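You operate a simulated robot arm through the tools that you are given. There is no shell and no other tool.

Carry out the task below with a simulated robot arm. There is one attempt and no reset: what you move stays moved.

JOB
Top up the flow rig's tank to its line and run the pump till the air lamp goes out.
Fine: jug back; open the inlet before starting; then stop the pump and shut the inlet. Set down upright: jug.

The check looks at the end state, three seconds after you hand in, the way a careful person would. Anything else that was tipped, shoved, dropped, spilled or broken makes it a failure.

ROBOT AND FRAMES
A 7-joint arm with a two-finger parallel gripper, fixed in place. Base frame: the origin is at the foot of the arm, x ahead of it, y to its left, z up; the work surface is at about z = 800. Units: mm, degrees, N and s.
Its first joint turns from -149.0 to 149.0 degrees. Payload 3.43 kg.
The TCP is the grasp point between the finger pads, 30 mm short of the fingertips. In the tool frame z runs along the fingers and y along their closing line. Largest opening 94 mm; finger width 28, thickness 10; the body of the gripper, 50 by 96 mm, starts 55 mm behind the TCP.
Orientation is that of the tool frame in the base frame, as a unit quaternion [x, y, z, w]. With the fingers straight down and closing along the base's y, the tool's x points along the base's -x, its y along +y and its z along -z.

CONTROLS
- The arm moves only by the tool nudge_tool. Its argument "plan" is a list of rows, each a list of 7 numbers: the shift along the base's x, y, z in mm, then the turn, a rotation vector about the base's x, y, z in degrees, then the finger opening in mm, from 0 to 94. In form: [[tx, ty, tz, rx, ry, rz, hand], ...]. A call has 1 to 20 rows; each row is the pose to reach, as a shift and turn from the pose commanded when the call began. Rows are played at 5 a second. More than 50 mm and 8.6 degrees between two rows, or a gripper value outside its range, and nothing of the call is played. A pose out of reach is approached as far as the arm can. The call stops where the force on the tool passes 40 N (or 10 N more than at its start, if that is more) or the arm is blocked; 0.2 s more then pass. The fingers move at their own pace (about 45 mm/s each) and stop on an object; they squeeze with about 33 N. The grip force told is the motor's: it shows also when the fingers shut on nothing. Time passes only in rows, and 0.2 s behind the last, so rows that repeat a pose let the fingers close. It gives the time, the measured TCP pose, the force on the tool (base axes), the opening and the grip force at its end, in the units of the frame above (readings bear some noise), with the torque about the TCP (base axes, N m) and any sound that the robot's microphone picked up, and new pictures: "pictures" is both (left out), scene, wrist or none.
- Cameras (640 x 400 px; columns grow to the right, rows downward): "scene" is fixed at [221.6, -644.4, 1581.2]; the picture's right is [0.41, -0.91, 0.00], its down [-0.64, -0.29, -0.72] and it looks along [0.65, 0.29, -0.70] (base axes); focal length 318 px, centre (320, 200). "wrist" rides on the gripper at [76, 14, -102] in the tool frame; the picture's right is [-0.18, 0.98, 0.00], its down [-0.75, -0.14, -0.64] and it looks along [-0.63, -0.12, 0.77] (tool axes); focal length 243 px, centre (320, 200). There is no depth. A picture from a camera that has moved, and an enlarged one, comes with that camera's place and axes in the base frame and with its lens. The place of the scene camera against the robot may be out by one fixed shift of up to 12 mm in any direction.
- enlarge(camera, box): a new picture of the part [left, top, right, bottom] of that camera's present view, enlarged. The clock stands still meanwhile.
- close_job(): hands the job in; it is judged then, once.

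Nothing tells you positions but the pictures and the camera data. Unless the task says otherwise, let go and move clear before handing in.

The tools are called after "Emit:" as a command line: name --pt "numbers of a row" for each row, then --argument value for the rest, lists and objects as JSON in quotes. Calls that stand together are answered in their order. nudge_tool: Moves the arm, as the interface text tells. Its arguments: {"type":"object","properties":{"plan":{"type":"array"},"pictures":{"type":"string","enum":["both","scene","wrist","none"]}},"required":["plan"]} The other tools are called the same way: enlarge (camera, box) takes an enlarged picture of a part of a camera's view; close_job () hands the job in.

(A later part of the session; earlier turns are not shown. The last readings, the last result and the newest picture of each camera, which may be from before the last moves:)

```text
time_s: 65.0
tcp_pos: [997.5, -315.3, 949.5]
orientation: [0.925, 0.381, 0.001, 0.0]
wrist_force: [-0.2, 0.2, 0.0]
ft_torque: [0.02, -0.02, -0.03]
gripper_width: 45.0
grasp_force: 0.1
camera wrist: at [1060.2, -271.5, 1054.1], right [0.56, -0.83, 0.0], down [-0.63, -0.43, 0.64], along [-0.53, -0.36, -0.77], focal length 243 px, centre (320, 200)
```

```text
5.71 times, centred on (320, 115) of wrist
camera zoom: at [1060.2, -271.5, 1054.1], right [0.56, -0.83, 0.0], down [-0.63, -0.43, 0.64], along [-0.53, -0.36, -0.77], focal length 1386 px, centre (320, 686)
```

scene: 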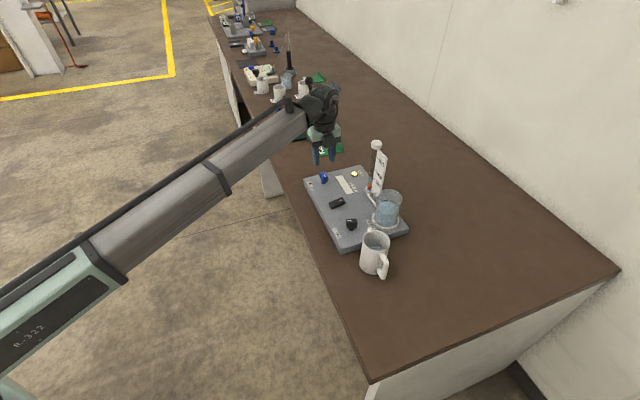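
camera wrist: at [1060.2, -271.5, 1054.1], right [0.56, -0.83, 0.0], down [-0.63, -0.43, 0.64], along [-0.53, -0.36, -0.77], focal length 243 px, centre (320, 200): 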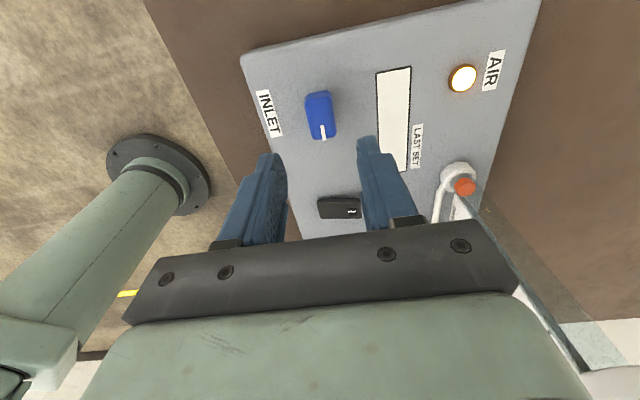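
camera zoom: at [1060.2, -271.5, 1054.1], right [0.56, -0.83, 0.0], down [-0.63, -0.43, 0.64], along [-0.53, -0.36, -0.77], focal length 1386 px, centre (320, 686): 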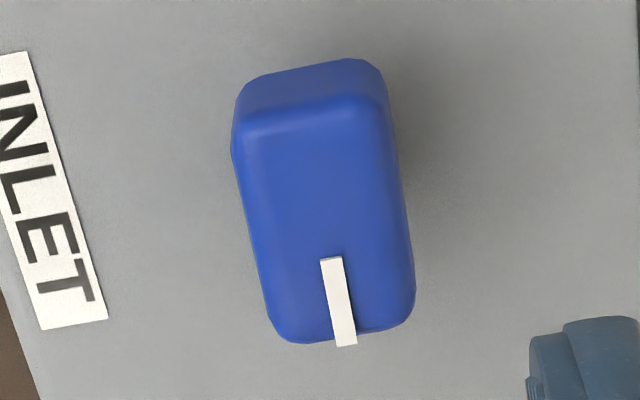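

A third view agrees: the INLET axis is at (999,-313), the top at z≈869, and the pointer is at 225°. I'll descend with the fingers straddling the handle, tips about 14 mm above the plate.

Emit:
nudge_tool --pt "1 1 -20 0 0 0 45" --pt "1 1 -40 0 0 0 45" --pt "1 1 -55 0 0 0 45" --pt "1 1 -68 0 0 0 45" --pt "1 1 -77 0 0 0 45" --pt "1 1 -77 0 0 0 45"

Emit:
enlarge --camera "scene" --box '[295, 130, 375, 200]'

```text
time_s: 66.4
tcp_pos: [998.4, -315.0, 873.1]
orientation: [0.925, 0.38, 0.001, 0.0]
wrist_force: [0.3, 0.1, 0.3]
ft_torque: [0.02, 0.02, 0.02]
gripper_width: 45.3
grasp_force: 0.0
camera wrist: at [1062.2, -270.7, 977.1], right [0.56, -0.83, 0.0], down [-0.63, -0.43, 0.64], along [-0.53, -0.36, -0.77], focal length 243 px, centre (320, 200)
```

scene: 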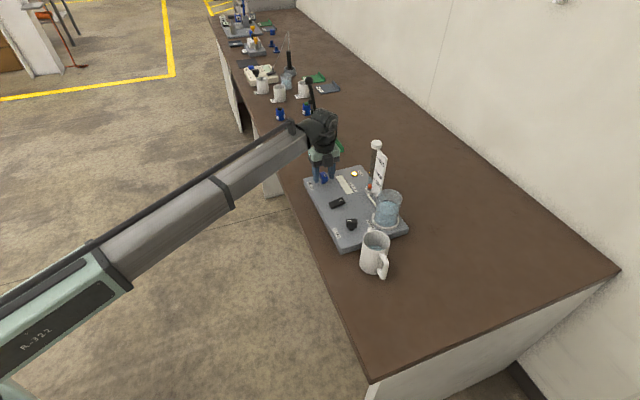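
wrist: 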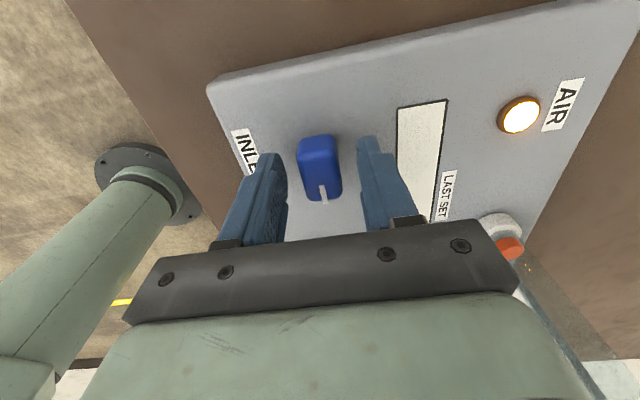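

```text
5.71 times, centred on (335, 165) of scene
camera zoom: at [221.6, -644.4, 1581.2], right [0.41, -0.91, 0.0], down [-0.64, -0.29, -0.72], along [0.65, 0.29, -0.7], focal length 1820 px, centre (234, 400)
```

zoom: 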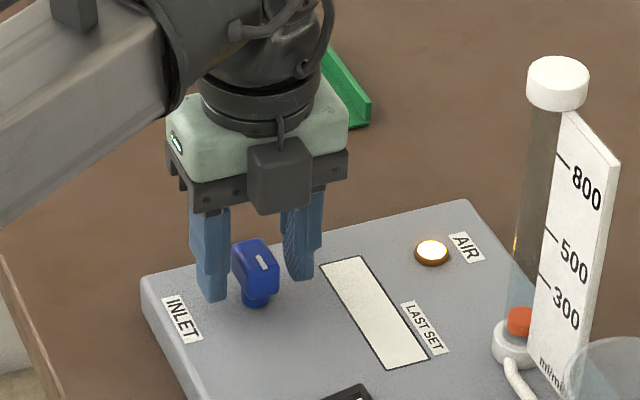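

The handle sits between the fingers. I'll close on it.

Emit:
nudge_tool --pt "0 0 0 0 0 0 30" --pt "0 0 0 0 0 0 20" --pt "0 0 0 0 0 0 12" --pt "0 0 0 0 0 0 10" --pictures "wrist"

```text
time_s: 67.4
tcp_pos: [999.4, -313.8, 872.9]
orientation: [0.925, 0.381, 0.001, 0.0]
wrist_force: [3.6, -3.0, -0.8]
ft_torque: [0.0, -0.05, -0.01]
gripper_width: 21.7
grasp_force: 45.1
camera wrist: at [1062.5, -271.0, 977.2], right [0.56, -0.83, 0.0], down [-0.63, -0.43, 0.64], along [-0.53, -0.36, -0.77], focal length 243 px, centre (320, 200)
```

wrist: 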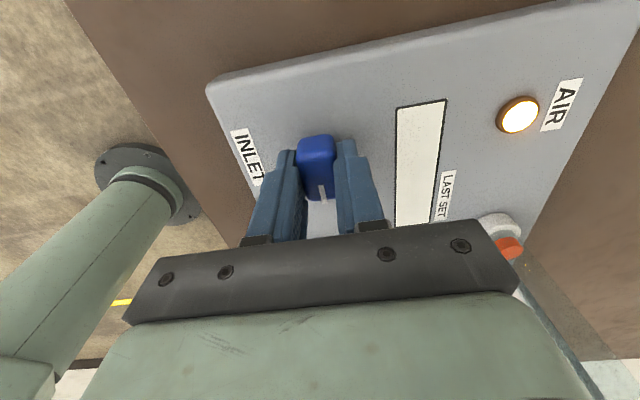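

The handle is gripped at 21.7 mm. I'll turn it counter-clockwise a little first and watch the torque, in case it turns the other way.

Emit:
nudge_tool --pt "0 0 0 0 0 4 10" --pt "0 0 0 0 0 8 10" --pt "0 0 0 0 0 12 10"

Emit:
enlarge --camera "wrist" --box '[250, 110, 410, 220]'

```text
time_s: 68.2
tcp_pos: [998.1, -317.1, 874.8]
orientation: [0.88, 0.475, -0.001, 0.0]
wrist_force: [2.6, -17.2, -1.6]
ft_torque: [0.01, -0.39, -1.76]
gripper_width: 26.9
grasp_force: 45.1
camera wrist: at [1051.1, -260.1, 977.1], right [0.72, -0.69, 0.0], down [-0.53, -0.55, 0.64], along [-0.45, -0.46, -0.77], focal length 243 px, centre (320, 200)
```

scene: 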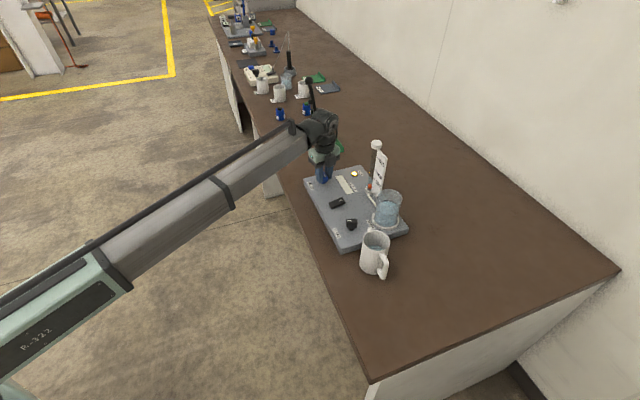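
wrist: 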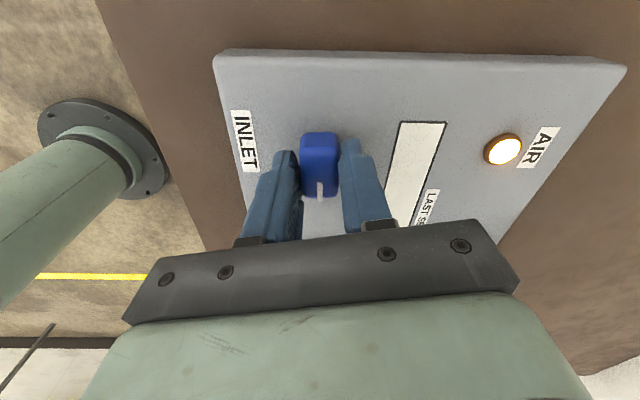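

```text
3.64 times, centred on (330, 165) of wrist
camera zoom: at [1051.1, -260.1, 977.1], right [0.72, -0.69, 0.0], down [-0.53, -0.55, 0.64], along [-0.45, -0.46, -0.77], focal length 882 px, centre (284, 327)
```

zoom: 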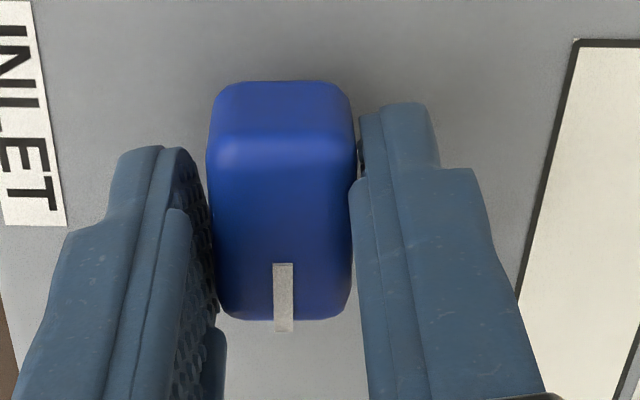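

It's against a stop: the torque reached 1.8 N·m and the handle stayed put. I'll relax back at once and try gently the other way.

Emit:
nudge_tool --pt "0 2 -1 0 0 -6 10" --pt "0 2 -1 0 0 -12 10" --pt "0 2 -1 0 0 -12 10" --pictures "none"

Emit:
nudge_tool --pt "0 0 0 0 0 -4 10" --pt "0 0 0 0 0 -8 10" --pt "0 0 0 0 0 -12 10" --pictures "wrist"

```text
time_s: 69.0
tcp_pos: [1000.4, -315.4, 873.2]
orientation: [0.924, 0.382, 0.001, 0.002]
wrist_force: [16.0, -28.7, 16.4]
ft_torque: [-0.35, 0.6, -0.04]
gripper_width: 21.8
grasp_force: 45.1
```

```text
time_s: 69.8
tcp_pos: [1000.0, -315.1, 873.4]
orientation: [0.959, 0.283, 0.001, 0.001]
wrist_force: [24.6, -30.7, 24.0]
ft_torque: [-0.48, 0.93, -0.06]
gripper_width: 21.8
grasp_force: 44.7
camera wrist: at [1069.7, -284.6, 977.2], right [0.38, -0.93, 0.01], down [-0.71, -0.29, 0.64], along [-0.59, -0.25, -0.77], focal length 243 px, centre (320, 200)
```

wrist: 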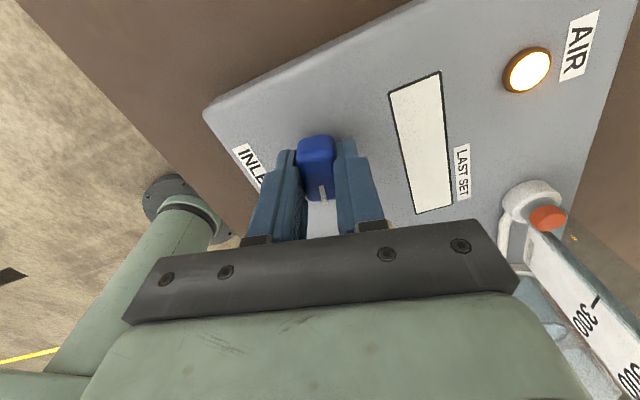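

Clockwise turns it freely, so that is the opening direction. I'll undo the small position offset causing the side load, then keep turning clockwise in steps.

Emit:
nudge_tool --pt "0 -1 0.5 0 0 0 10" --pt "0 -2 1 0 0 0 10" --pt "0 -2 1 0 0 -5 10" --pt "0 -2 1 0 0 -10 10" --pt "0 -2 1 0 0 -15 10" --pt "0 -2 1 0 0 -20 10" --pictures "none"

```text
time_s: 71.2
tcp_pos: [999.7, -314.7, 873.6]
orientation: [0.994, 0.112, 0.003, 0.001]
wrist_force: [26.2, -16.3, 13.6]
ft_torque: [-0.38, 0.31, 0.0]
gripper_width: 22.0
grasp_force: 44.8
```

Emit:
nudge_tool --pt "0.8 -0.5 0.5 0 0 0 10" --pt "1.2 -0.8 0.8 0 0 -4 10" --pt "1.4 -0.8 0.8 0 0 -8 10" --pt "1.6 -0.8 0.8 0 0 -12 10" --pt "1.8 -0.8 0.8 0 0 -16 10" --pictures "none"

```text
time_s: 72.4
tcp_pos: [1000.1, -314.9, 873.7]
orientation: [1.0, -0.028, -0.001, -0.001]
wrist_force: [-2.2, -2.4, -15.2]
ft_torque: [-0.36, -1.28, 0.03]
gripper_width: 22.1
grasp_force: 44.4
```

Emit:
nudge_tool --pt "0 0 -0.5 0 0 0 10"

Emit:
enlarge --camera "scene" --box '[295, 100, 375, 200]'

```text
time_s: 72.8
tcp_pos: [1000.1, -314.4, 873.5]
orientation: [1.0, -0.028, -0.001, -0.001]
wrist_force: [-8.2, -0.4, -15.3]
ft_torque: [-0.19, -0.86, 0.0]
gripper_width: 21.9
grasp_force: 44.5
camera wrist: at [1073.8, -332.7, 976.7], right [-0.24, -0.97, 0.0], down [-0.74, 0.18, 0.64], along [-0.63, 0.15, -0.77], focal length 243 px, centre (320, 200)
```

scene: 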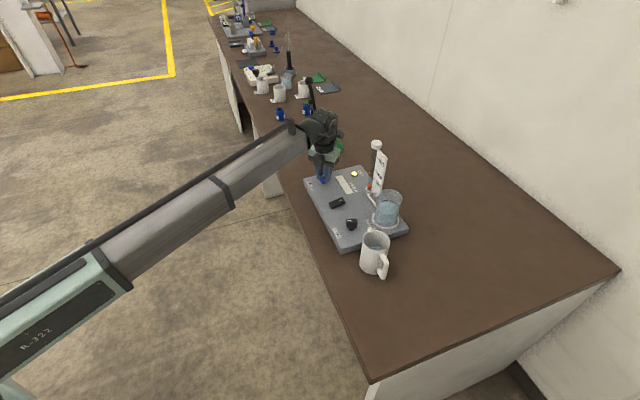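
wrist: 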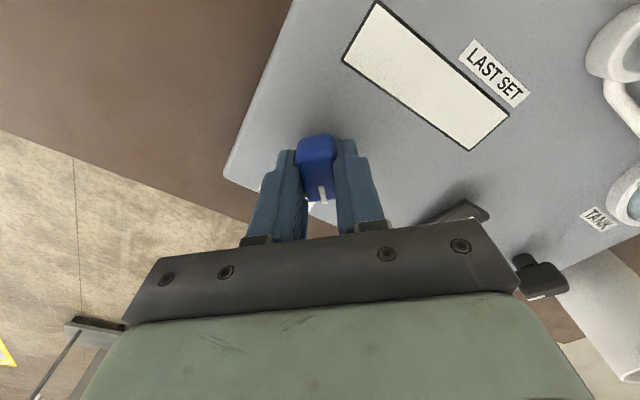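

```text
4.00 times, centred on (335, 150) of scene
camera zoom: at [221.6, -644.4, 1581.2], right [0.41, -0.91, 0.0], down [-0.64, -0.29, -0.72], along [0.65, 0.29, -0.7], focal length 1274 px, centre (260, 400)
```

zoom: 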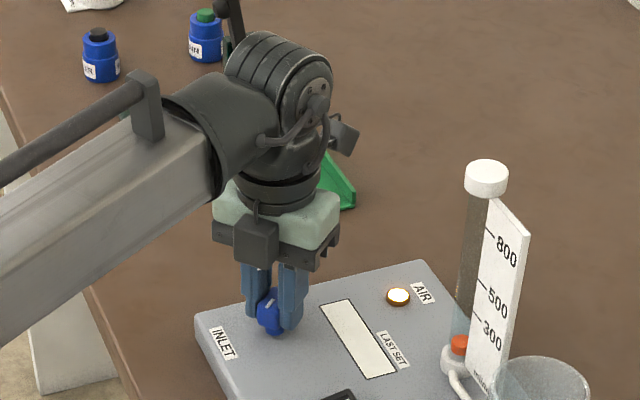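

The knob has turned about 48° and follows the hand well. I'll continue clockwise.

Emit:
nudge_tool --pt "-0.3 0 -0.3 0 0 -5 10" --pt "-0.3 0 -0.3 0 0 -10 10" --pt "-0.3 0 -0.3 0 0 -15 10" --pt "-0.3 0 -0.3 0 0 -20 10" --pictures "none"

```text
time_s: 73.8
tcp_pos: [999.7, -314.8, 873.7]
orientation: [0.996, -0.093, 0.0, 0.0]
wrist_force: [-12.5, 3.7, -8.2]
ft_torque: [0.1, 1.46, -0.01]
gripper_width: 21.8
grasp_force: 45.0
out of reach, approached as far as the arm can: row 3, 4
```

The wrist reached its limit after about 56° of turn. I'll release, rise, and regrip the handle from the opposite hand orientation to finish the turn.

Emit:
nudge_tool --pt "0 0 0 0 0 0 25" --pt "0 0 0 0 0 0 35" --pt "0 0 0 0 0 0 45" --pt "0 0 20 0 0 0 45" --pt "0 0 50 0 0 0 45" --pt "0 0 80 0 0 0 45" --pt "0 0 80 0 0 8 45" --pt "0 0 80 0 0 16 45" --pt "0 0 80 0 0 24 45" --pt "0 0 80 0 0 24 45"

```text
time_s: 76.0
tcp_pos: [1000.5, -315.0, 953.8]
orientation: [0.993, 0.117, 0.001, -0.001]
wrist_force: [0.8, -0.5, -0.1]
ft_torque: [-0.02, -0.03, -0.01]
gripper_width: 45.2
grasp_force: 0.1
camera wrist: at [1075.6, -310.8, 1056.7], right [0.05, -1.0, 0.0], down [-0.77, -0.04, 0.64], along [-0.64, -0.03, -0.77], focal length 243 px, centre (320, 200)
```

scene: 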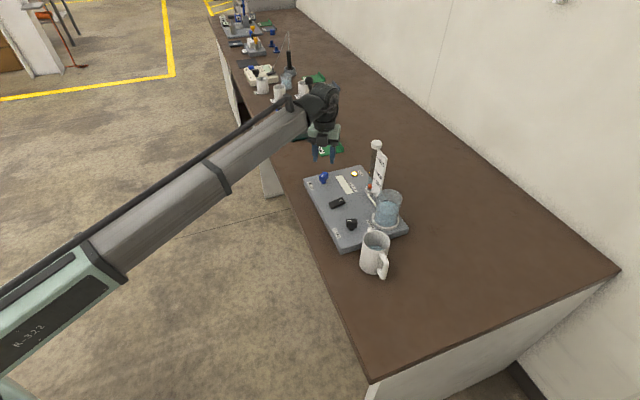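
wrist: 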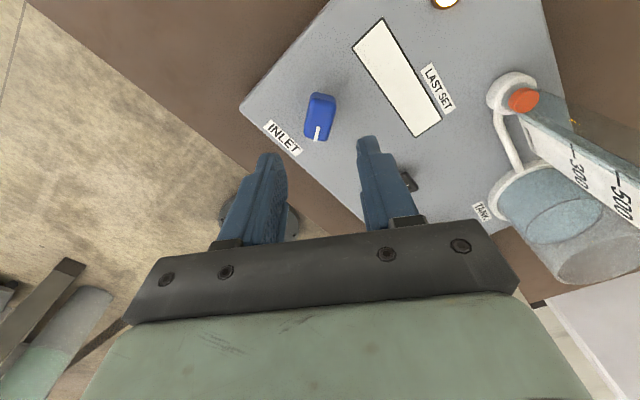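

Emit:
enlarge --camera "wrist" --box '[280, 80, 360, 150]'

Emit:
nudge_tool --pt "0 0 0 0 0 8 45" --pt "0 0 0 0 0 16 45" --pt "0 0 0 0 0 24 45" --pt "0 0 0 0 0 32 45" --pt "0 0 0 0 0 40 45" --pt "0 0 0 0 0 48 45" --pt "0 0 0 0 0 56 45" --pt "0 0 0 0 0 64 45" --pt "0 0 0 0 0 72 45" --pt "0 0 0 0 0 80 45" --pt "0 0 0 0 0 88 45" --pt "0 0 0 0 0 96 45" --pt "0 0 0 0 0 104 45" --pt "0 0 0 0 0 112 45" --pt "0 0 0 0 0 120 45" --pt "0 0 0 0 0 128 45" --pt "0 0 0 0 0 136 45" --pt "0 0 0 0 0 144 45" --pt "0 0 0 0 0 152 45" --pt "0 0 0 0 0 156 45"

```text
5.71 times, centred on (320, 115) of wrist
camera zoom: at [1075.6, -310.8, 1056.7], right [0.05, -1.0, 0.0], down [-0.77, -0.04, 0.64], along [-0.64, -0.03, -0.77], focal length 1386 px, centre (320, 686)
```

zoom: 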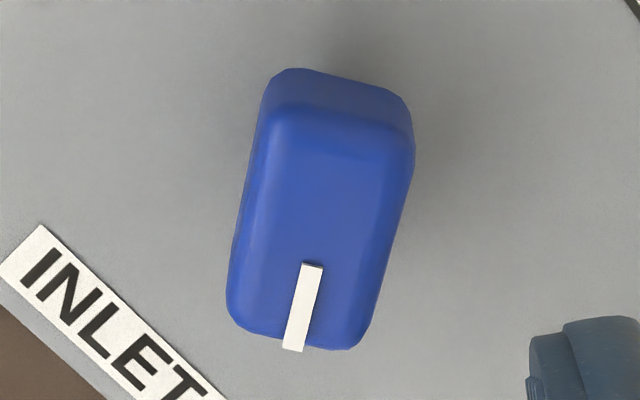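

```text
time_s: 80.2
tcp_pos: [1000.8, -316.0, 953.3]
orientation: [0.092, 0.996, 0.0, 0.0]
wrist_force: [0.4, -0.3, -0.3]
ft_torque: [0.01, -0.02, -0.01]
gripper_width: 45.1
grasp_force: 0.0
camera wrist: at [927.2, -286.6, 1057.0], right [0.36, 0.93, 0.0], down [0.72, -0.28, 0.64], along [0.6, -0.23, -0.77], focal length 243 px, centre (320, 200)
```

scene: 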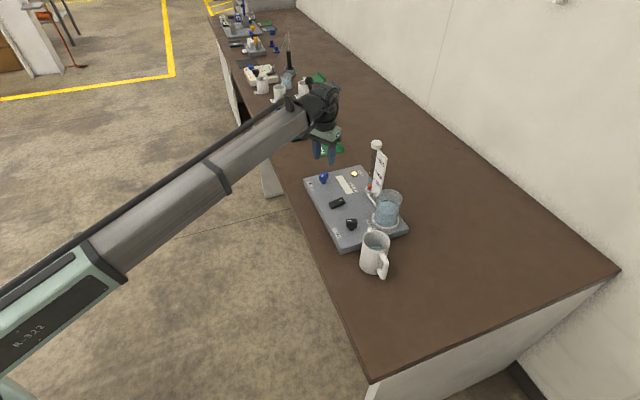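
wrist: 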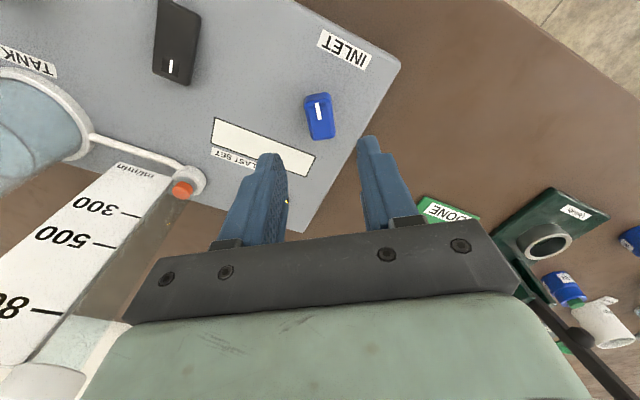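

The hand is now at φ≈-11°, with the handle centred between the fingers. I'll descend, grip and finish the clockwise turn.

Emit:
nudge_tool --pt "-0.7 0.7 -20 0 0 0 45" --pt "-0.7 0.7 -40 0 0 0 45" --pt "-0.7 0.7 -58 0 0 0 45" --pt "-0.7 0.7 -70 0 0 0 45" --pt "-0.7 0.7 -79 0 0 0 45" --pt "-0.7 0.7 -79 0 0 0 30" --pt "-0.7 0.7 -79 0 0 0 20" --pt "-0.7 0.7 -79 0 0 0 10" --pt "-0.7 0.7 -79 0 0 0 10" --pictures "wrist"

```text
time_s: 82.2
tcp_pos: [998.3, -314.4, 877.3]
orientation: [0.092, 0.996, 0.0, -0.001]
wrist_force: [-0.3, 5.0, -3.3]
ft_torque: [0.06, -0.34, -0.01]
gripper_width: 22.2
grasp_force: 45.0
camera wrist: at [925.3, -285.7, 978.8], right [0.36, 0.93, 0.0], down [0.72, -0.28, 0.64], along [0.6, -0.23, -0.77], focal length 243 px, centre (320, 200)
```

wrist: 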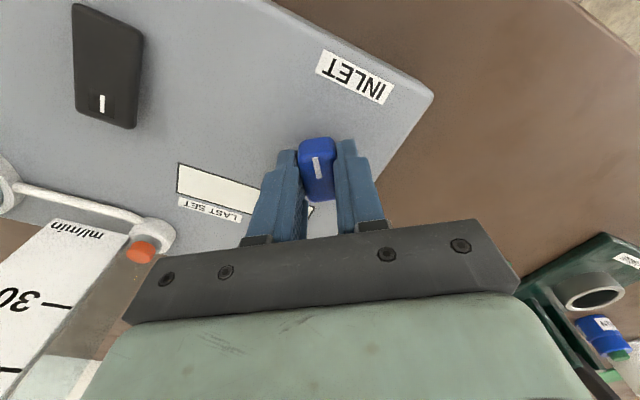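

Gripped again at 22 mm with little side load. I'll turn clockwise about 30° and watch for the stop.

Emit:
nudge_tool --pt "0 0 0 0 0 -5 10" --pt "0 0 0 0 0 -10 10" --pt "0 0 0 0 0 -15 10" --pt "0 0 0 0 0 -20 10" --pt "0 0 0 0 0 -25 10" --pt "0 0 0 0 0 -30 10" --pictures "none"

```text
time_s: 83.6
tcp_pos: [998.4, -313.0, 875.5]
orientation: [0.347, 0.938, 0.001, -0.001]
wrist_force: [-6.6, 10.4, -1.0]
ft_torque: [-0.23, -0.44, -0.01]
gripper_width: 21.7
grasp_force: 45.2
```

Emit:
nudge_tool --pt "0 0 0 0 0 -2 10" --pt "0 0 0 0 0 -4 10" --pt "0 0 0 0 0 -4 10" --pictures "none"

```text
time_s: 84.4
tcp_pos: [1000.8, -313.3, 875.7]
orientation: [0.38, 0.925, 0.001, -0.001]
wrist_force: [-3.8, 13.6, -0.7]
ft_torque: [0.07, 0.19, 0.0]
gripper_width: 22.0
grasp_force: 45.1
```

Emit:
nudge_tool --pt "0 0 0 0 0 -2 10" --pt "0 0 0 0 0 -4 10" --pt "0 0 0 0 0 -4 10"

```text
time_s: 85.2
tcp_pos: [1000.3, -314.3, 874.8]
orientation: [0.411, 0.911, 0.0, 0.0]
wrist_force: [0.0, 12.1, 6.8]
ft_torque: [0.72, 0.59, 1.63]
gripper_width: 22.8
grasp_force: 45.0
camera wrist: at [958.5, -246.7, 978.8], right [0.86, 0.51, 0.0], down [0.39, -0.66, 0.64], along [0.33, -0.55, -0.77], focal length 243 px, centre (320, 200)
```

scene: 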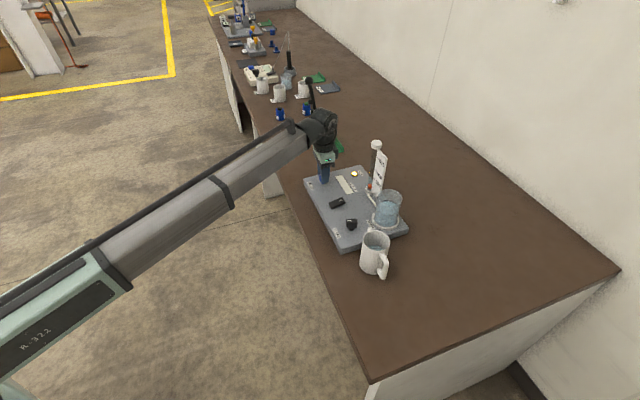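
wrist: 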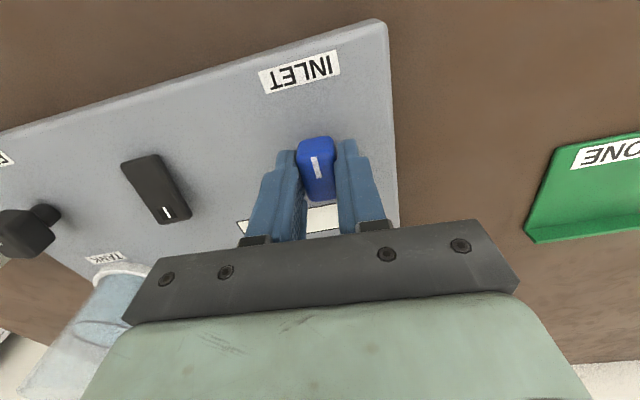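

It hit a firm stop at just about 90°, with the pointer now towards the label, so INLET is open. I'll relax, release and rise, then move over to view the pump rocker.

Emit:
nudge_tool --pt "0 0 0 0 0 3.5 10" --pt "0 0 0 0 0 3.5 22" --pt "0 0 0 0 0 3.5 35" --pt "0 0 0 0 0 3.5 45" --pt "0 0 20 0 0 3.5 45" --pt "0 0 50 0 0 3.5 45" --pt "0 0 85 0 0 3.5 45" --pt "-25 -15 85 0 0 3.5 45" --pt "-50 -30 85 0 0 3.5 45" --pt "-75 -45 85 0 0 3.5 45" --pt "-107 -66 85 0 0 3.5 45" --pt "-107 -66 85 0 0 3.5 45"

Emit:
enlarge --camera "wrist" --box '[240, 30, 480, 200]'

Emit:
enlarge --camera "scene" --box '[300, 155, 400, 235]'

```text
time_s: 87.8
tcp_pos: [892.1, -381.6, 960.1]
orientation: [0.384, 0.924, 0.0, -0.001]
wrist_force: [0.1, 0.5, -0.6]
ft_torque: [0.0, 0.01, 0.01]
gripper_width: 45.0
grasp_force: 0.1
camera wrist: at [846.4, -317.7, 1064.1], right [0.83, 0.56, 0.0], down [0.43, -0.63, 0.64], along [0.36, -0.53, -0.77], focal length 243 px, centre (320, 200)
```

scene: 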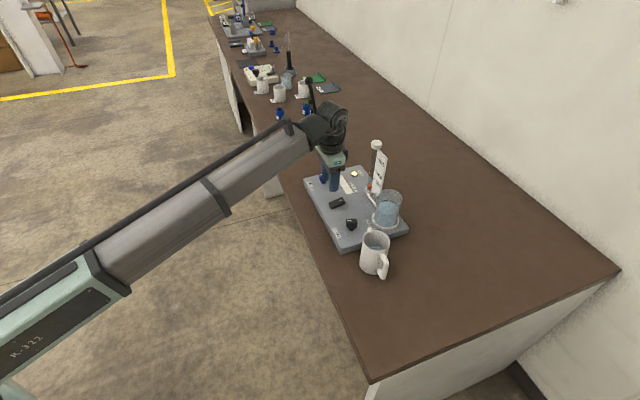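
wrist: 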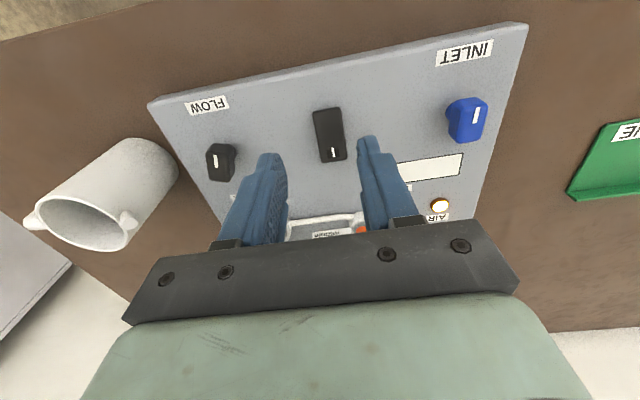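

```text
2.35 times, centred on (360, 115) of wrist
camera zoom: at [846.4, -317.7, 1064.1], right [0.83, 0.56, 0.0], down [0.43, -0.63, 0.64], along [0.36, -0.53, -0.77], focal length 571 px, centre (226, 400)
```

zoom: 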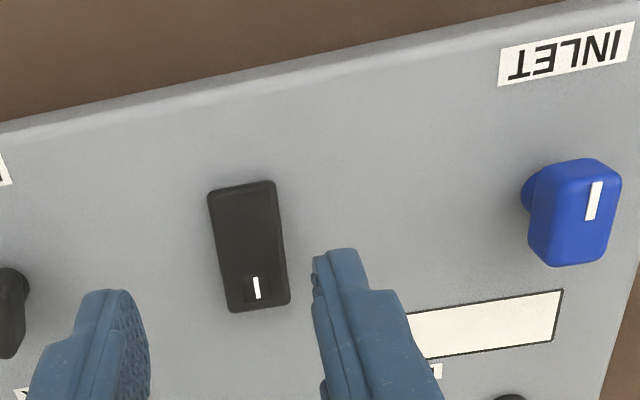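

```text
5.00 times, centred on (350, 195) of scene
camera zoom: at [221.6, -644.4, 1581.2], right [0.41, -0.91, 0.0], down [-0.64, -0.29, -0.72], along [0.65, 0.29, -0.7], focal length 1593 px, centre (170, 225)
```

zoom: 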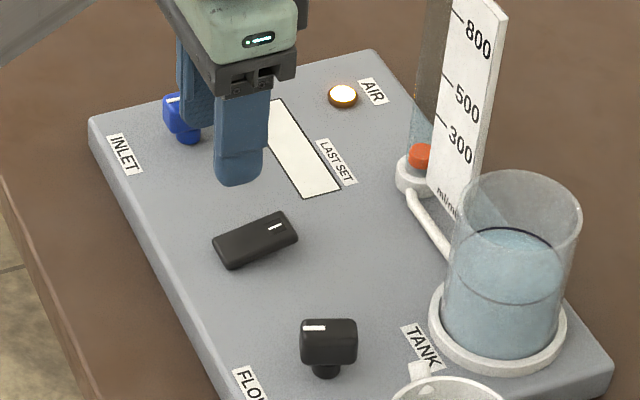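

INLET is open with its pointer towards its label. The rocker centre is near (913,-399) and the "I" end near (926,-412), z≈843. I'll close the fingers, move over the "I" end and descend close to it.

Emit:
nudge_tool --pt "12 -10 0 0 0 0 20" --pt "24 -20 0 0 0 0 5" --pt "34.3 -30.8 0 0 0 0 0" --pt "34.3 -30.8 -25 0 0 0 0" --pt "34.3 -30.8 -50 0 0 0 0" --pt "34.3 -30.8 -70 0 0 0 0" --pt "34.3 -30.8 -70 0 0 0 0"

Emit:
enlarge --camera "scene" --box '[305, 155, 385, 225]'

```text
time_s: 89.4
tcp_pos: [924.7, -410.7, 891.3]
orientation: [0.385, 0.923, 0.0, 0.0]
wrist_force: [0.5, -0.3, -1.0]
ft_torque: [0.01, 0.02, 0.01]
gripper_width: 0.1
grasp_force: 32.4
camera wrist: at [880.4, -346.2, 994.7], right [0.83, 0.56, 0.0], down [0.43, -0.63, 0.64], along [0.36, -0.53, -0.77], focal length 243 px, centre (320, 200)
```

scene: 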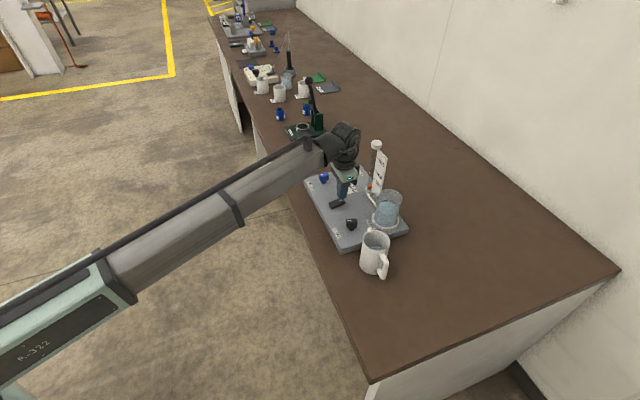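
wrist: 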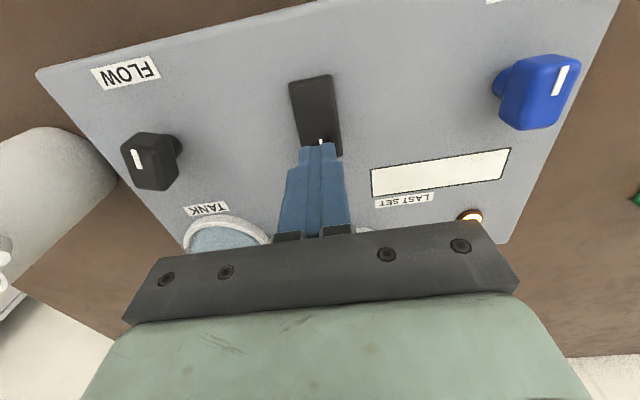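

```text
5.71 times, centred on (345, 190) of scene
camera zoom: at [221.6, -644.4, 1581.2], right [0.41, -0.91, 0.0], down [-0.64, -0.29, -0.72], along [0.65, 0.29, -0.7], focal length 1820 px, centre (177, 257)
```

zoom: 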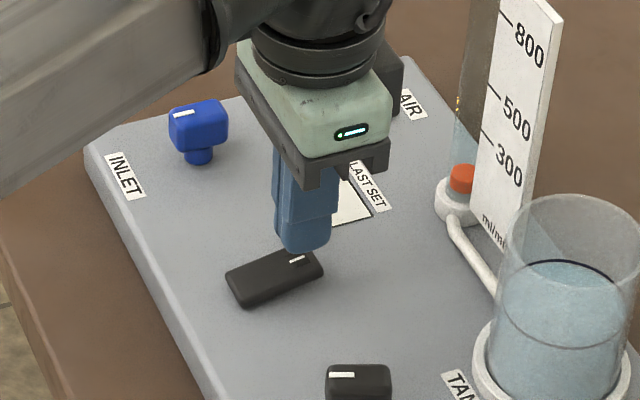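

The fingertips are over the "I" end. I'll come down gently, feeling for contact.

Emit:
nudge_tool --pt "1 -1 -4 0 0 0 0" --pt "1 -1 -8 0 0 0 0" --pt "1 -1 -12 0 0 0 0" --pt "1 -1 -15 0 0 0 0" --pt "1 -1 -17 0 0 0 0" --pictures "none"

```text
time_s: 90.6
tcp_pos: [928.5, -411.2, 874.0]
orientation: [0.385, 0.923, 0.0, 0.0]
wrist_force: [0.5, -1.6, 3.2]
ft_torque: [-0.01, -0.01, -0.01]
gripper_width: 0.0
grasp_force: 33.5
```

Emit:
nudge_tool --pt "0 0 -1 0 0 0 0" --pt "0 0 -2 0 0 0 0" --pt "0 0 -3 0 0 0 0" --pt "0 0 -4 0 0 0 0" --pictures "none"

```text
time_s: 91.6
tcp_pos: [928.8, -412.0, 873.7]
orientation: [0.384, 0.923, -0.001, 0.001]
wrist_force: [-1.2, 1.5, 12.1]
ft_torque: [0.14, 0.17, 0.03]
gripper_width: 0.0
grasp_force: 32.5
stopped in row 4: the force on the tool passed its limit at 42 N (the readings are from after the stop); the commanded pose is now the measured one
```

Emit:
enlarge --camera "scene" --box '[305, 155, 405, 235]'

Emit:
enlarge --camera "wrist" --box '[250, 60, 390, 170]'

```text
5.00 times, centred on (355, 195) of scene
camera zoom: at [221.6, -644.4, 1581.2], right [0.41, -0.91, 0.0], down [-0.64, -0.29, -0.72], along [0.65, 0.29, -0.7], focal length 1593 px, centre (145, 225)
```

zoom: 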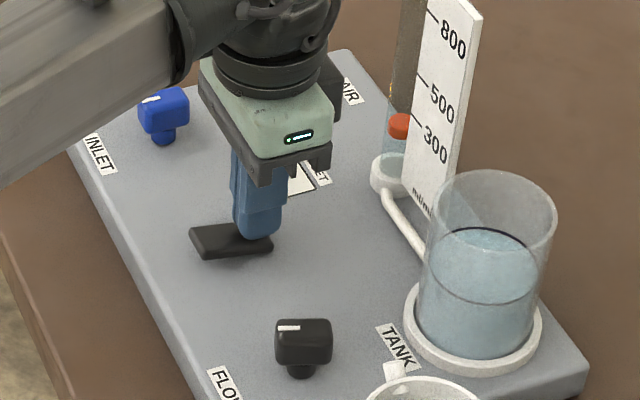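

```text
3.64 times, centred on (320, 115) of wrist
camera zoom: at [882.9, -347.3, 976.8], right [0.83, 0.56, 0.0], down [0.43, -0.63, 0.64], along [0.36, -0.53, -0.77], focal length 882 px, centre (320, 509)
```

zoom: 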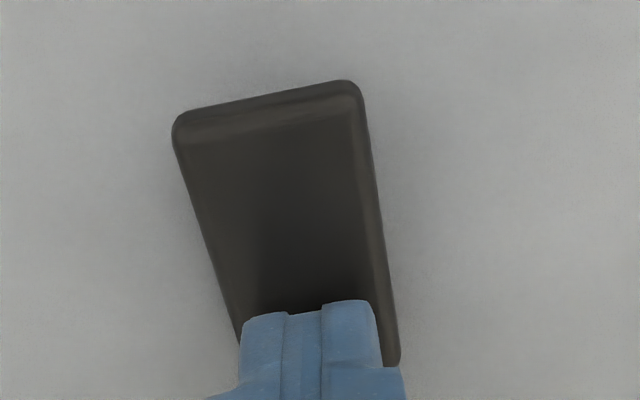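

The rocker has flipped and the float has risen, so the pump is running. I'll lift off, hover over the rocker's near end ready to stop it, and watch the AIR lamp.

Emit:
nudge_tool --pt "0 0 12 0 0 0 0" --pt "0 0 27 0 0 0 0" --pt "-14 13 27 0 0 0 0" --pt "-29 26.5 27 0 0 0 0" --pt "-29 26.5 27 0 0 0 0"

Emit:
enlarge --camera "scene" --box '[305, 135, 405, 235]'

```text
time_s: 92.8
tcp_pos: [899.6, -385.9, 898.2]
orientation: [0.384, 0.923, -0.001, 0.001]
wrist_force: [-0.3, -0.4, 0.8]
ft_torque: [0.0, -0.01, -0.01]
gripper_width: 0.1
grasp_force: 33.1
camera wrist: at [854.3, -320.7, 1001.6], right [0.83, 0.56, 0.0], down [0.43, -0.63, 0.64], along [0.36, -0.53, -0.77], focal length 243 px, centre (320, 200)
```

scene: 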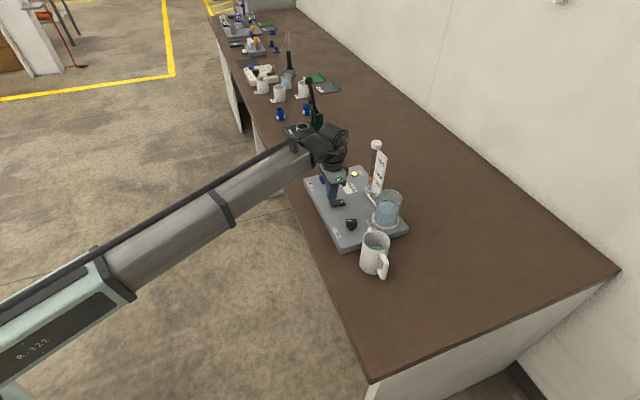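
wrist: 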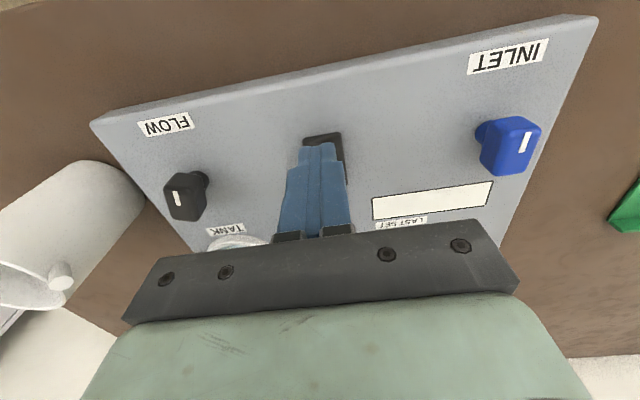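

```text
4.00 times, centred on (355, 185) of scene
camera zoom: at [221.6, -644.4, 1581.2], right [0.41, -0.91, 0.0], down [-0.64, -0.29, -0.72], along [0.65, 0.29, -0.7], focal length 1274 px, centre (180, 260)
```

zoom: 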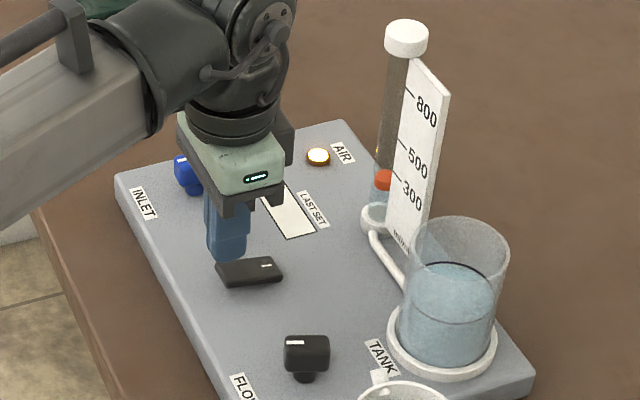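

The lamp is visible and still lit. I'll wait and keep checking.

Emit:
nudge_tool --pt "0 0 0 0 0 0 0" --pt "0 0 0 0 0 0 0" --pt "0 0 0 0 0 0 0" --pt "0 0 0 0 0 0 0" --pt "0 0 0 0 0 0 0" --pictures "none"

Emit:
enlarge --camera "scene" --box '[305, 135, 405, 235]'

```text
time_s: 94.0
tcp_pos: [899.3, -384.6, 897.7]
orientation: [0.384, 0.923, -0.001, 0.001]
wrist_force: [0.5, 0.1, 0.6]
ft_torque: [0.02, 0.04, 0.0]
gripper_width: 0.0
grasp_force: 33.7
```

```text
4.00 times, centred on (355, 185) of scene
camera zoom: at [221.6, -644.4, 1581.2], right [0.41, -0.91, 0.0], down [-0.64, -0.29, -0.72], along [0.65, 0.29, -0.7], focal length 1274 px, centre (180, 260)
```

zoom: 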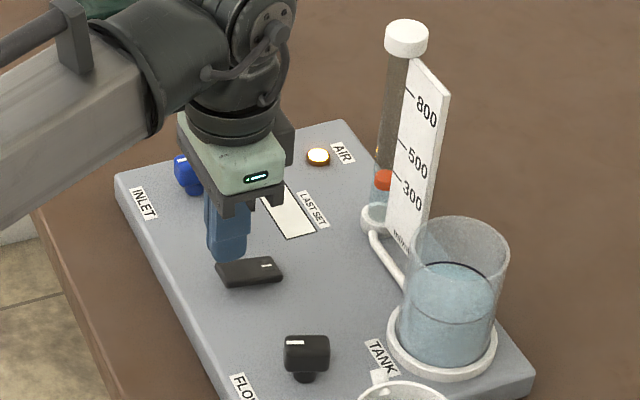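

Emit:
nudge_tool --pt "0 0 0 0 0 0 0" --pt "0 0 0 0 0 0 0" --pt "0 0 0 0 0 0 0" --pt "0 0 0 0 0 0 0" --pt "0 0 0 0 0 0 0" --pt "0 0 0 0 0 0 0" --pt "0 0 0 0 0 0 0" --pt "0 0 0 0 0 0 0" --pt "0 0 0 0 0 0 0" --pictures "none"

Emit:
enlarge --camera "scene" --box '[305, 135, 405, 235]'

```text
time_s: 96.0
tcp_pos: [900.3, -385.3, 899.0]
orientation: [0.384, 0.923, -0.001, 0.001]
wrist_force: [0.1, -0.7, -0.2]
ft_torque: [0.01, 0.0, 0.03]
gripper_width: 0.1
grasp_force: 33.2
```

```text
4.00 times, centred on (355, 185) of scene
camera zoom: at [221.6, -644.4, 1581.2], right [0.41, -0.91, 0.0], down [-0.64, -0.29, -0.72], along [0.65, 0.29, -0.7], focal length 1274 px, centre (180, 260)
```

zoom: 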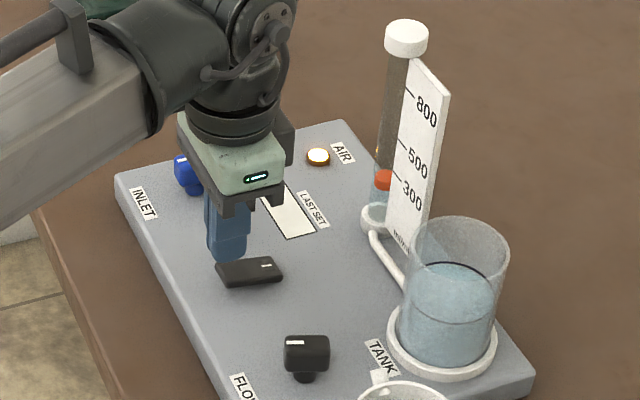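

Emit:
nudge_tool --pt "0 0 0 0 0 0 0" --pt "0 0 0 0 0 0 0" --pt "0 0 0 0 0 0 0" --pt "0 0 0 0 0 0 0" --pt "0 0 0 0 0 0 0" --pt "0 0 0 0 0 0 0" --pt "0 0 0 0 0 0 0" --pt "0 0 0 0 0 0 0" --pt "0 0 0 0 0 0 0" --pt "0 0 0 0 0 0 0" --pt "0 0 0 0 0 0 0" --pt "0 0 0 0 0 0 0" --pt "0 0 0 0 0 0 0" --pt "0 0 0 0 0 0 0" --pictures "none"

Emit:
enlarge --camera "scene" --box '[305, 135, 405, 235]'

```text
time_s: 99.0
tcp_pos: [899.0, -385.0, 897.9]
orientation: [0.385, 0.923, -0.001, 0.001]
wrist_force: [0.3, 0.0, -0.2]
ft_torque: [-0.02, 0.0, -0.01]
gripper_width: 0.3
grasp_force: 33.3
```

```text
4.00 times, centred on (355, 185) of scene
camera zoom: at [221.6, -644.4, 1581.2], right [0.41, -0.91, 0.0], down [-0.64, -0.29, -0.72], along [0.65, 0.29, -0.7], focal length 1274 px, centre (180, 260)
```

zoom: 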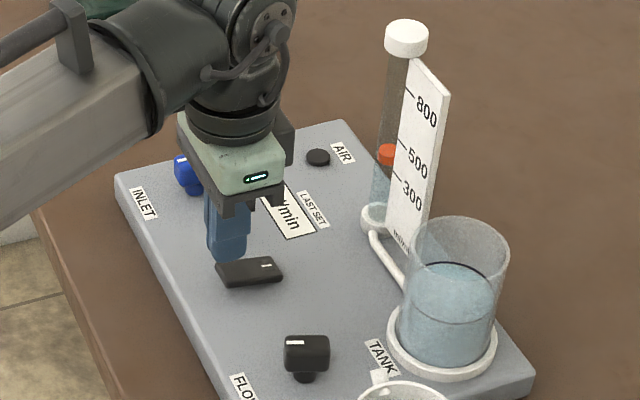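

The AIR lamp has gone out. I'll stop the pump now by pressing the rocker's near end.

Emit:
nudge_tool --pt "0 0 -8 0 0 0 0" --pt "0 0 -16 0 0 0 0" --pt "0 0 -21 0 0 0 0" --pt "0 0 -23 0 0 0 0" --pt "0 0 -24 0 0 0 0" --pt "0 0 -25 0 0 0 0" --pt "0 0 -26 0 0 0 0" --pt "0 0 -27 0 0 0 0" --pictures "none"

Emit:
enlarge --camera "scene" --box '[305, 135, 405, 235]'

```text
time_s: 100.8
tcp_pos: [900.9, -385.2, 872.4]
orientation: [0.384, 0.923, -0.001, 0.0]
wrist_force: [-1.2, 1.4, 3.2]
ft_torque: [0.0, 0.0, 0.0]
gripper_width: 0.0
grasp_force: 33.3
```

```text
4.00 times, centred on (355, 185) of scene
camera zoom: at [221.6, -644.4, 1581.2], right [0.41, -0.91, 0.0], down [-0.64, -0.29, -0.72], along [0.65, 0.29, -0.7], focal length 1274 px, centre (180, 260)
```

zoom: 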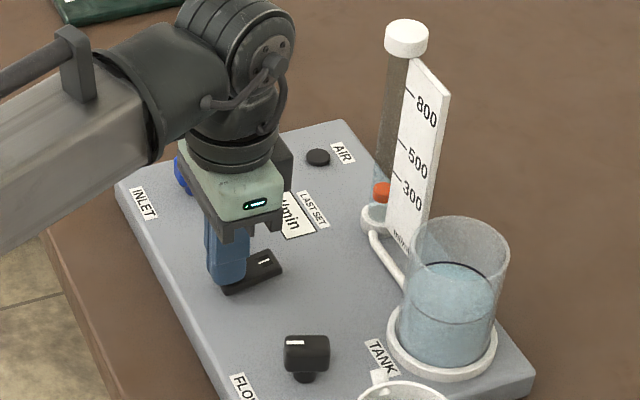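

The pump is off: the "I" end is up and the float is dropping. I'll lift clear, open the fingers and move back over INLET to shut it.

Emit:
nudge_tool --pt "0 0 15 0 0 0 0" --pt "0 0 40 0 0 0 0" --pt "0 0 75 0 0 0 10" --pt "25 18 85 0 0 0 25" --pt "50 36 85 0 0 0 40" --pt "75 54 85 0 0 0 45" --pt "99.2 71.7 85 0 0 0 45" --pt "99.2 71.7 85 0 0 0 45"

Emit:
enlarge --camera "scene" --box '[300, 135, 420, 240]'

Emit:
enlarge --camera "wrist" --box '[280, 80, 360, 150]'

```text
time_s: 102.6
tcp_pos: [1000.6, -312.5, 957.9]
orientation: [0.385, 0.923, 0.0, 0.001]
wrist_force: [0.4, -0.7, -0.2]
ft_torque: [-0.02, -0.01, 0.0]
gripper_width: 44.9
grasp_force: 0.1
camera wrist: at [954.4, -247.8, 1060.5], right [0.83, 0.56, 0.0], down [0.43, -0.63, 0.64], along [0.36, -0.53, -0.77], focal length 243 px, centre (320, 200)
```

scene: 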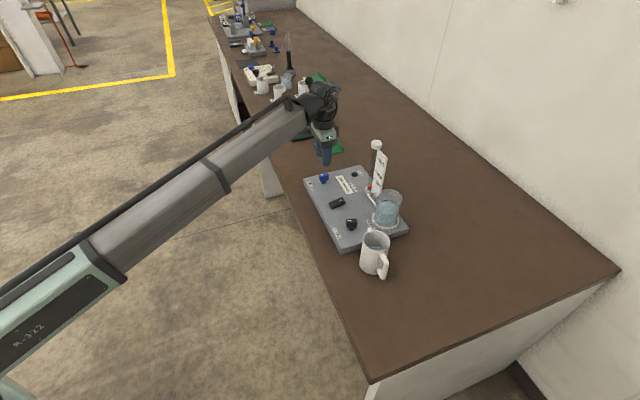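
wrist: 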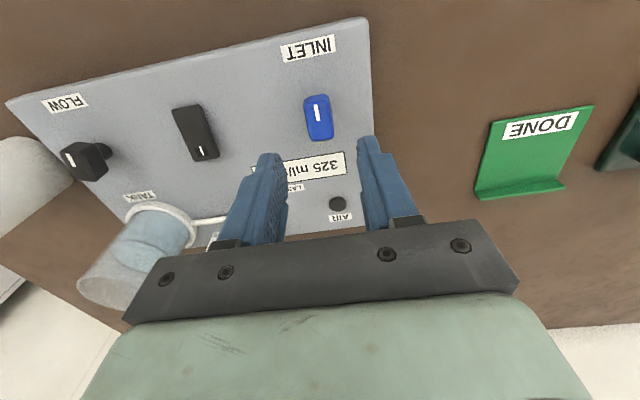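

```text
3.81 times, centred on (360, 188) of scene
camera zoom: at [221.6, -644.4, 1581.2], right [0.41, -0.91, 0.0], down [-0.64, -0.29, -0.72], along [0.65, 0.29, -0.7], focal length 1214 px, centre (168, 248)
```

zoom: 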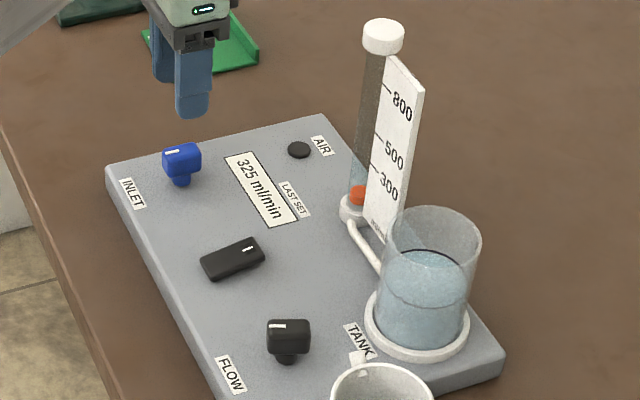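

```text
5.71 times, centred on (320, 115) of wrist
camera zoom: at [954.4, -247.8, 1060.5], right [0.83, 0.56, 0.0], down [0.43, -0.63, 0.64], along [0.36, -0.53, -0.77], focal length 1386 px, centre (320, 686)
```

zoom: 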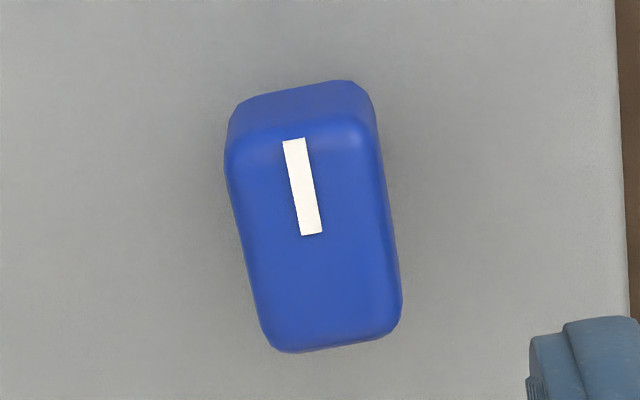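

INLET's handle is centred under the open fingers, the lamp is off and the float is at the bottom. I'll descend and grip, ready for the counter-clockwise turn to shut.

Emit:
nudge_tool --pt "-0.5 -0.3 -20 0 0 0 45" --pt "-0.5 -0.3 -40 0 0 0 45" --pt "-0.5 -0.3 -60 0 0 0 45" --pt "-0.5 -0.3 -75 0 0 0 45" --pt "-0.5 -0.3 -84 0 0 0 45" --pt "-0.5 -0.3 -84 0 0 0 30" --pt "-0.5 -0.3 -84 0 0 0 20" --pt "-0.5 -0.3 -84 0 0 0 10" --pt "-0.5 -0.3 -84 0 0 0 10" --pictures "wrist"

```text
time_s: 104.6
tcp_pos: [998.0, -313.4, 873.2]
orientation: [0.384, 0.924, 0.001, 0.001]
wrist_force: [11.0, 8.5, 6.1]
ft_torque: [0.05, 0.35, 0.09]
gripper_width: 22.0
grasp_force: 25.7
camera wrist: at [953.3, -248.4, 976.2], right [0.83, 0.56, 0.0], down [0.43, -0.63, 0.64], along [0.36, -0.53, -0.77], focal length 243 px, centre (320, 200)
```

wrist: 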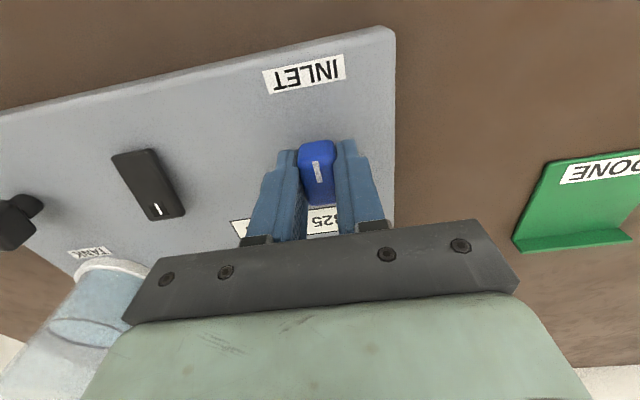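

Emit:
nudge_tool --pt "0.5 0.4 0.3 0 0 0 10" --pt "0.5 0.4 0.3 0 0 5 10" --pt "0.5 0.4 0.3 0 0 10 10" --pt "0.5 0.4 0.3 0 0 15 10" --pt "0.5 0.4 0.3 0 0 20 10" --pt "0.5 0.4 0.3 0 0 25 10" --pictures "none"

```text
time_s: 106.0
tcp_pos: [999.0, -314.3, 873.6]
orientation: [0.174, 0.985, -0.001, 0.0]
wrist_force: [-2.4, 7.5, -7.8]
ft_torque: [-0.41, -1.25, 0.0]
gripper_width: 21.8
grasp_force: 44.6
```

It is turning freely with low side load. Continuing counter-clockwise.

Emit:
nudge_tool --pt "0 0 0 0 0 5 10" --pt "0 0 0 0 0 10 10" --pt "0 0 0 0 0 15 10" --pt "0 0 0 0 0 20 10" --pt "0 0 0 0 0 25 10" --pictures "none"

```text
time_s: 107.2
tcp_pos: [998.7, -314.8, 873.0]
orientation: [-0.043, 0.999, -0.001, 0.0]
wrist_force: [-3.9, -4.8, -3.2]
ft_torque: [0.03, 1.48, -0.02]
gripper_width: 22.0
grasp_force: 44.7
```

Emit:
nudge_tool --pt "0 0 0 0 0 5 10" --pt "0 0 0 0 0 10 10" --pt "0 0 0 0 0 15 10" --pt "0 0 0 0 0 20 10" --pt "0 0 0 0 0 25 10" --pictures "none"

```text
time_s: 108.4
tcp_pos: [998.6, -315.7, 873.5]
orientation: [-0.257, 0.966, -0.001, 0.0]
wrist_force: [-6.6, -22.2, -4.7]
ft_torque: [0.61, -0.26, -0.04]
gripper_width: 21.9
grasp_force: 45.3
```

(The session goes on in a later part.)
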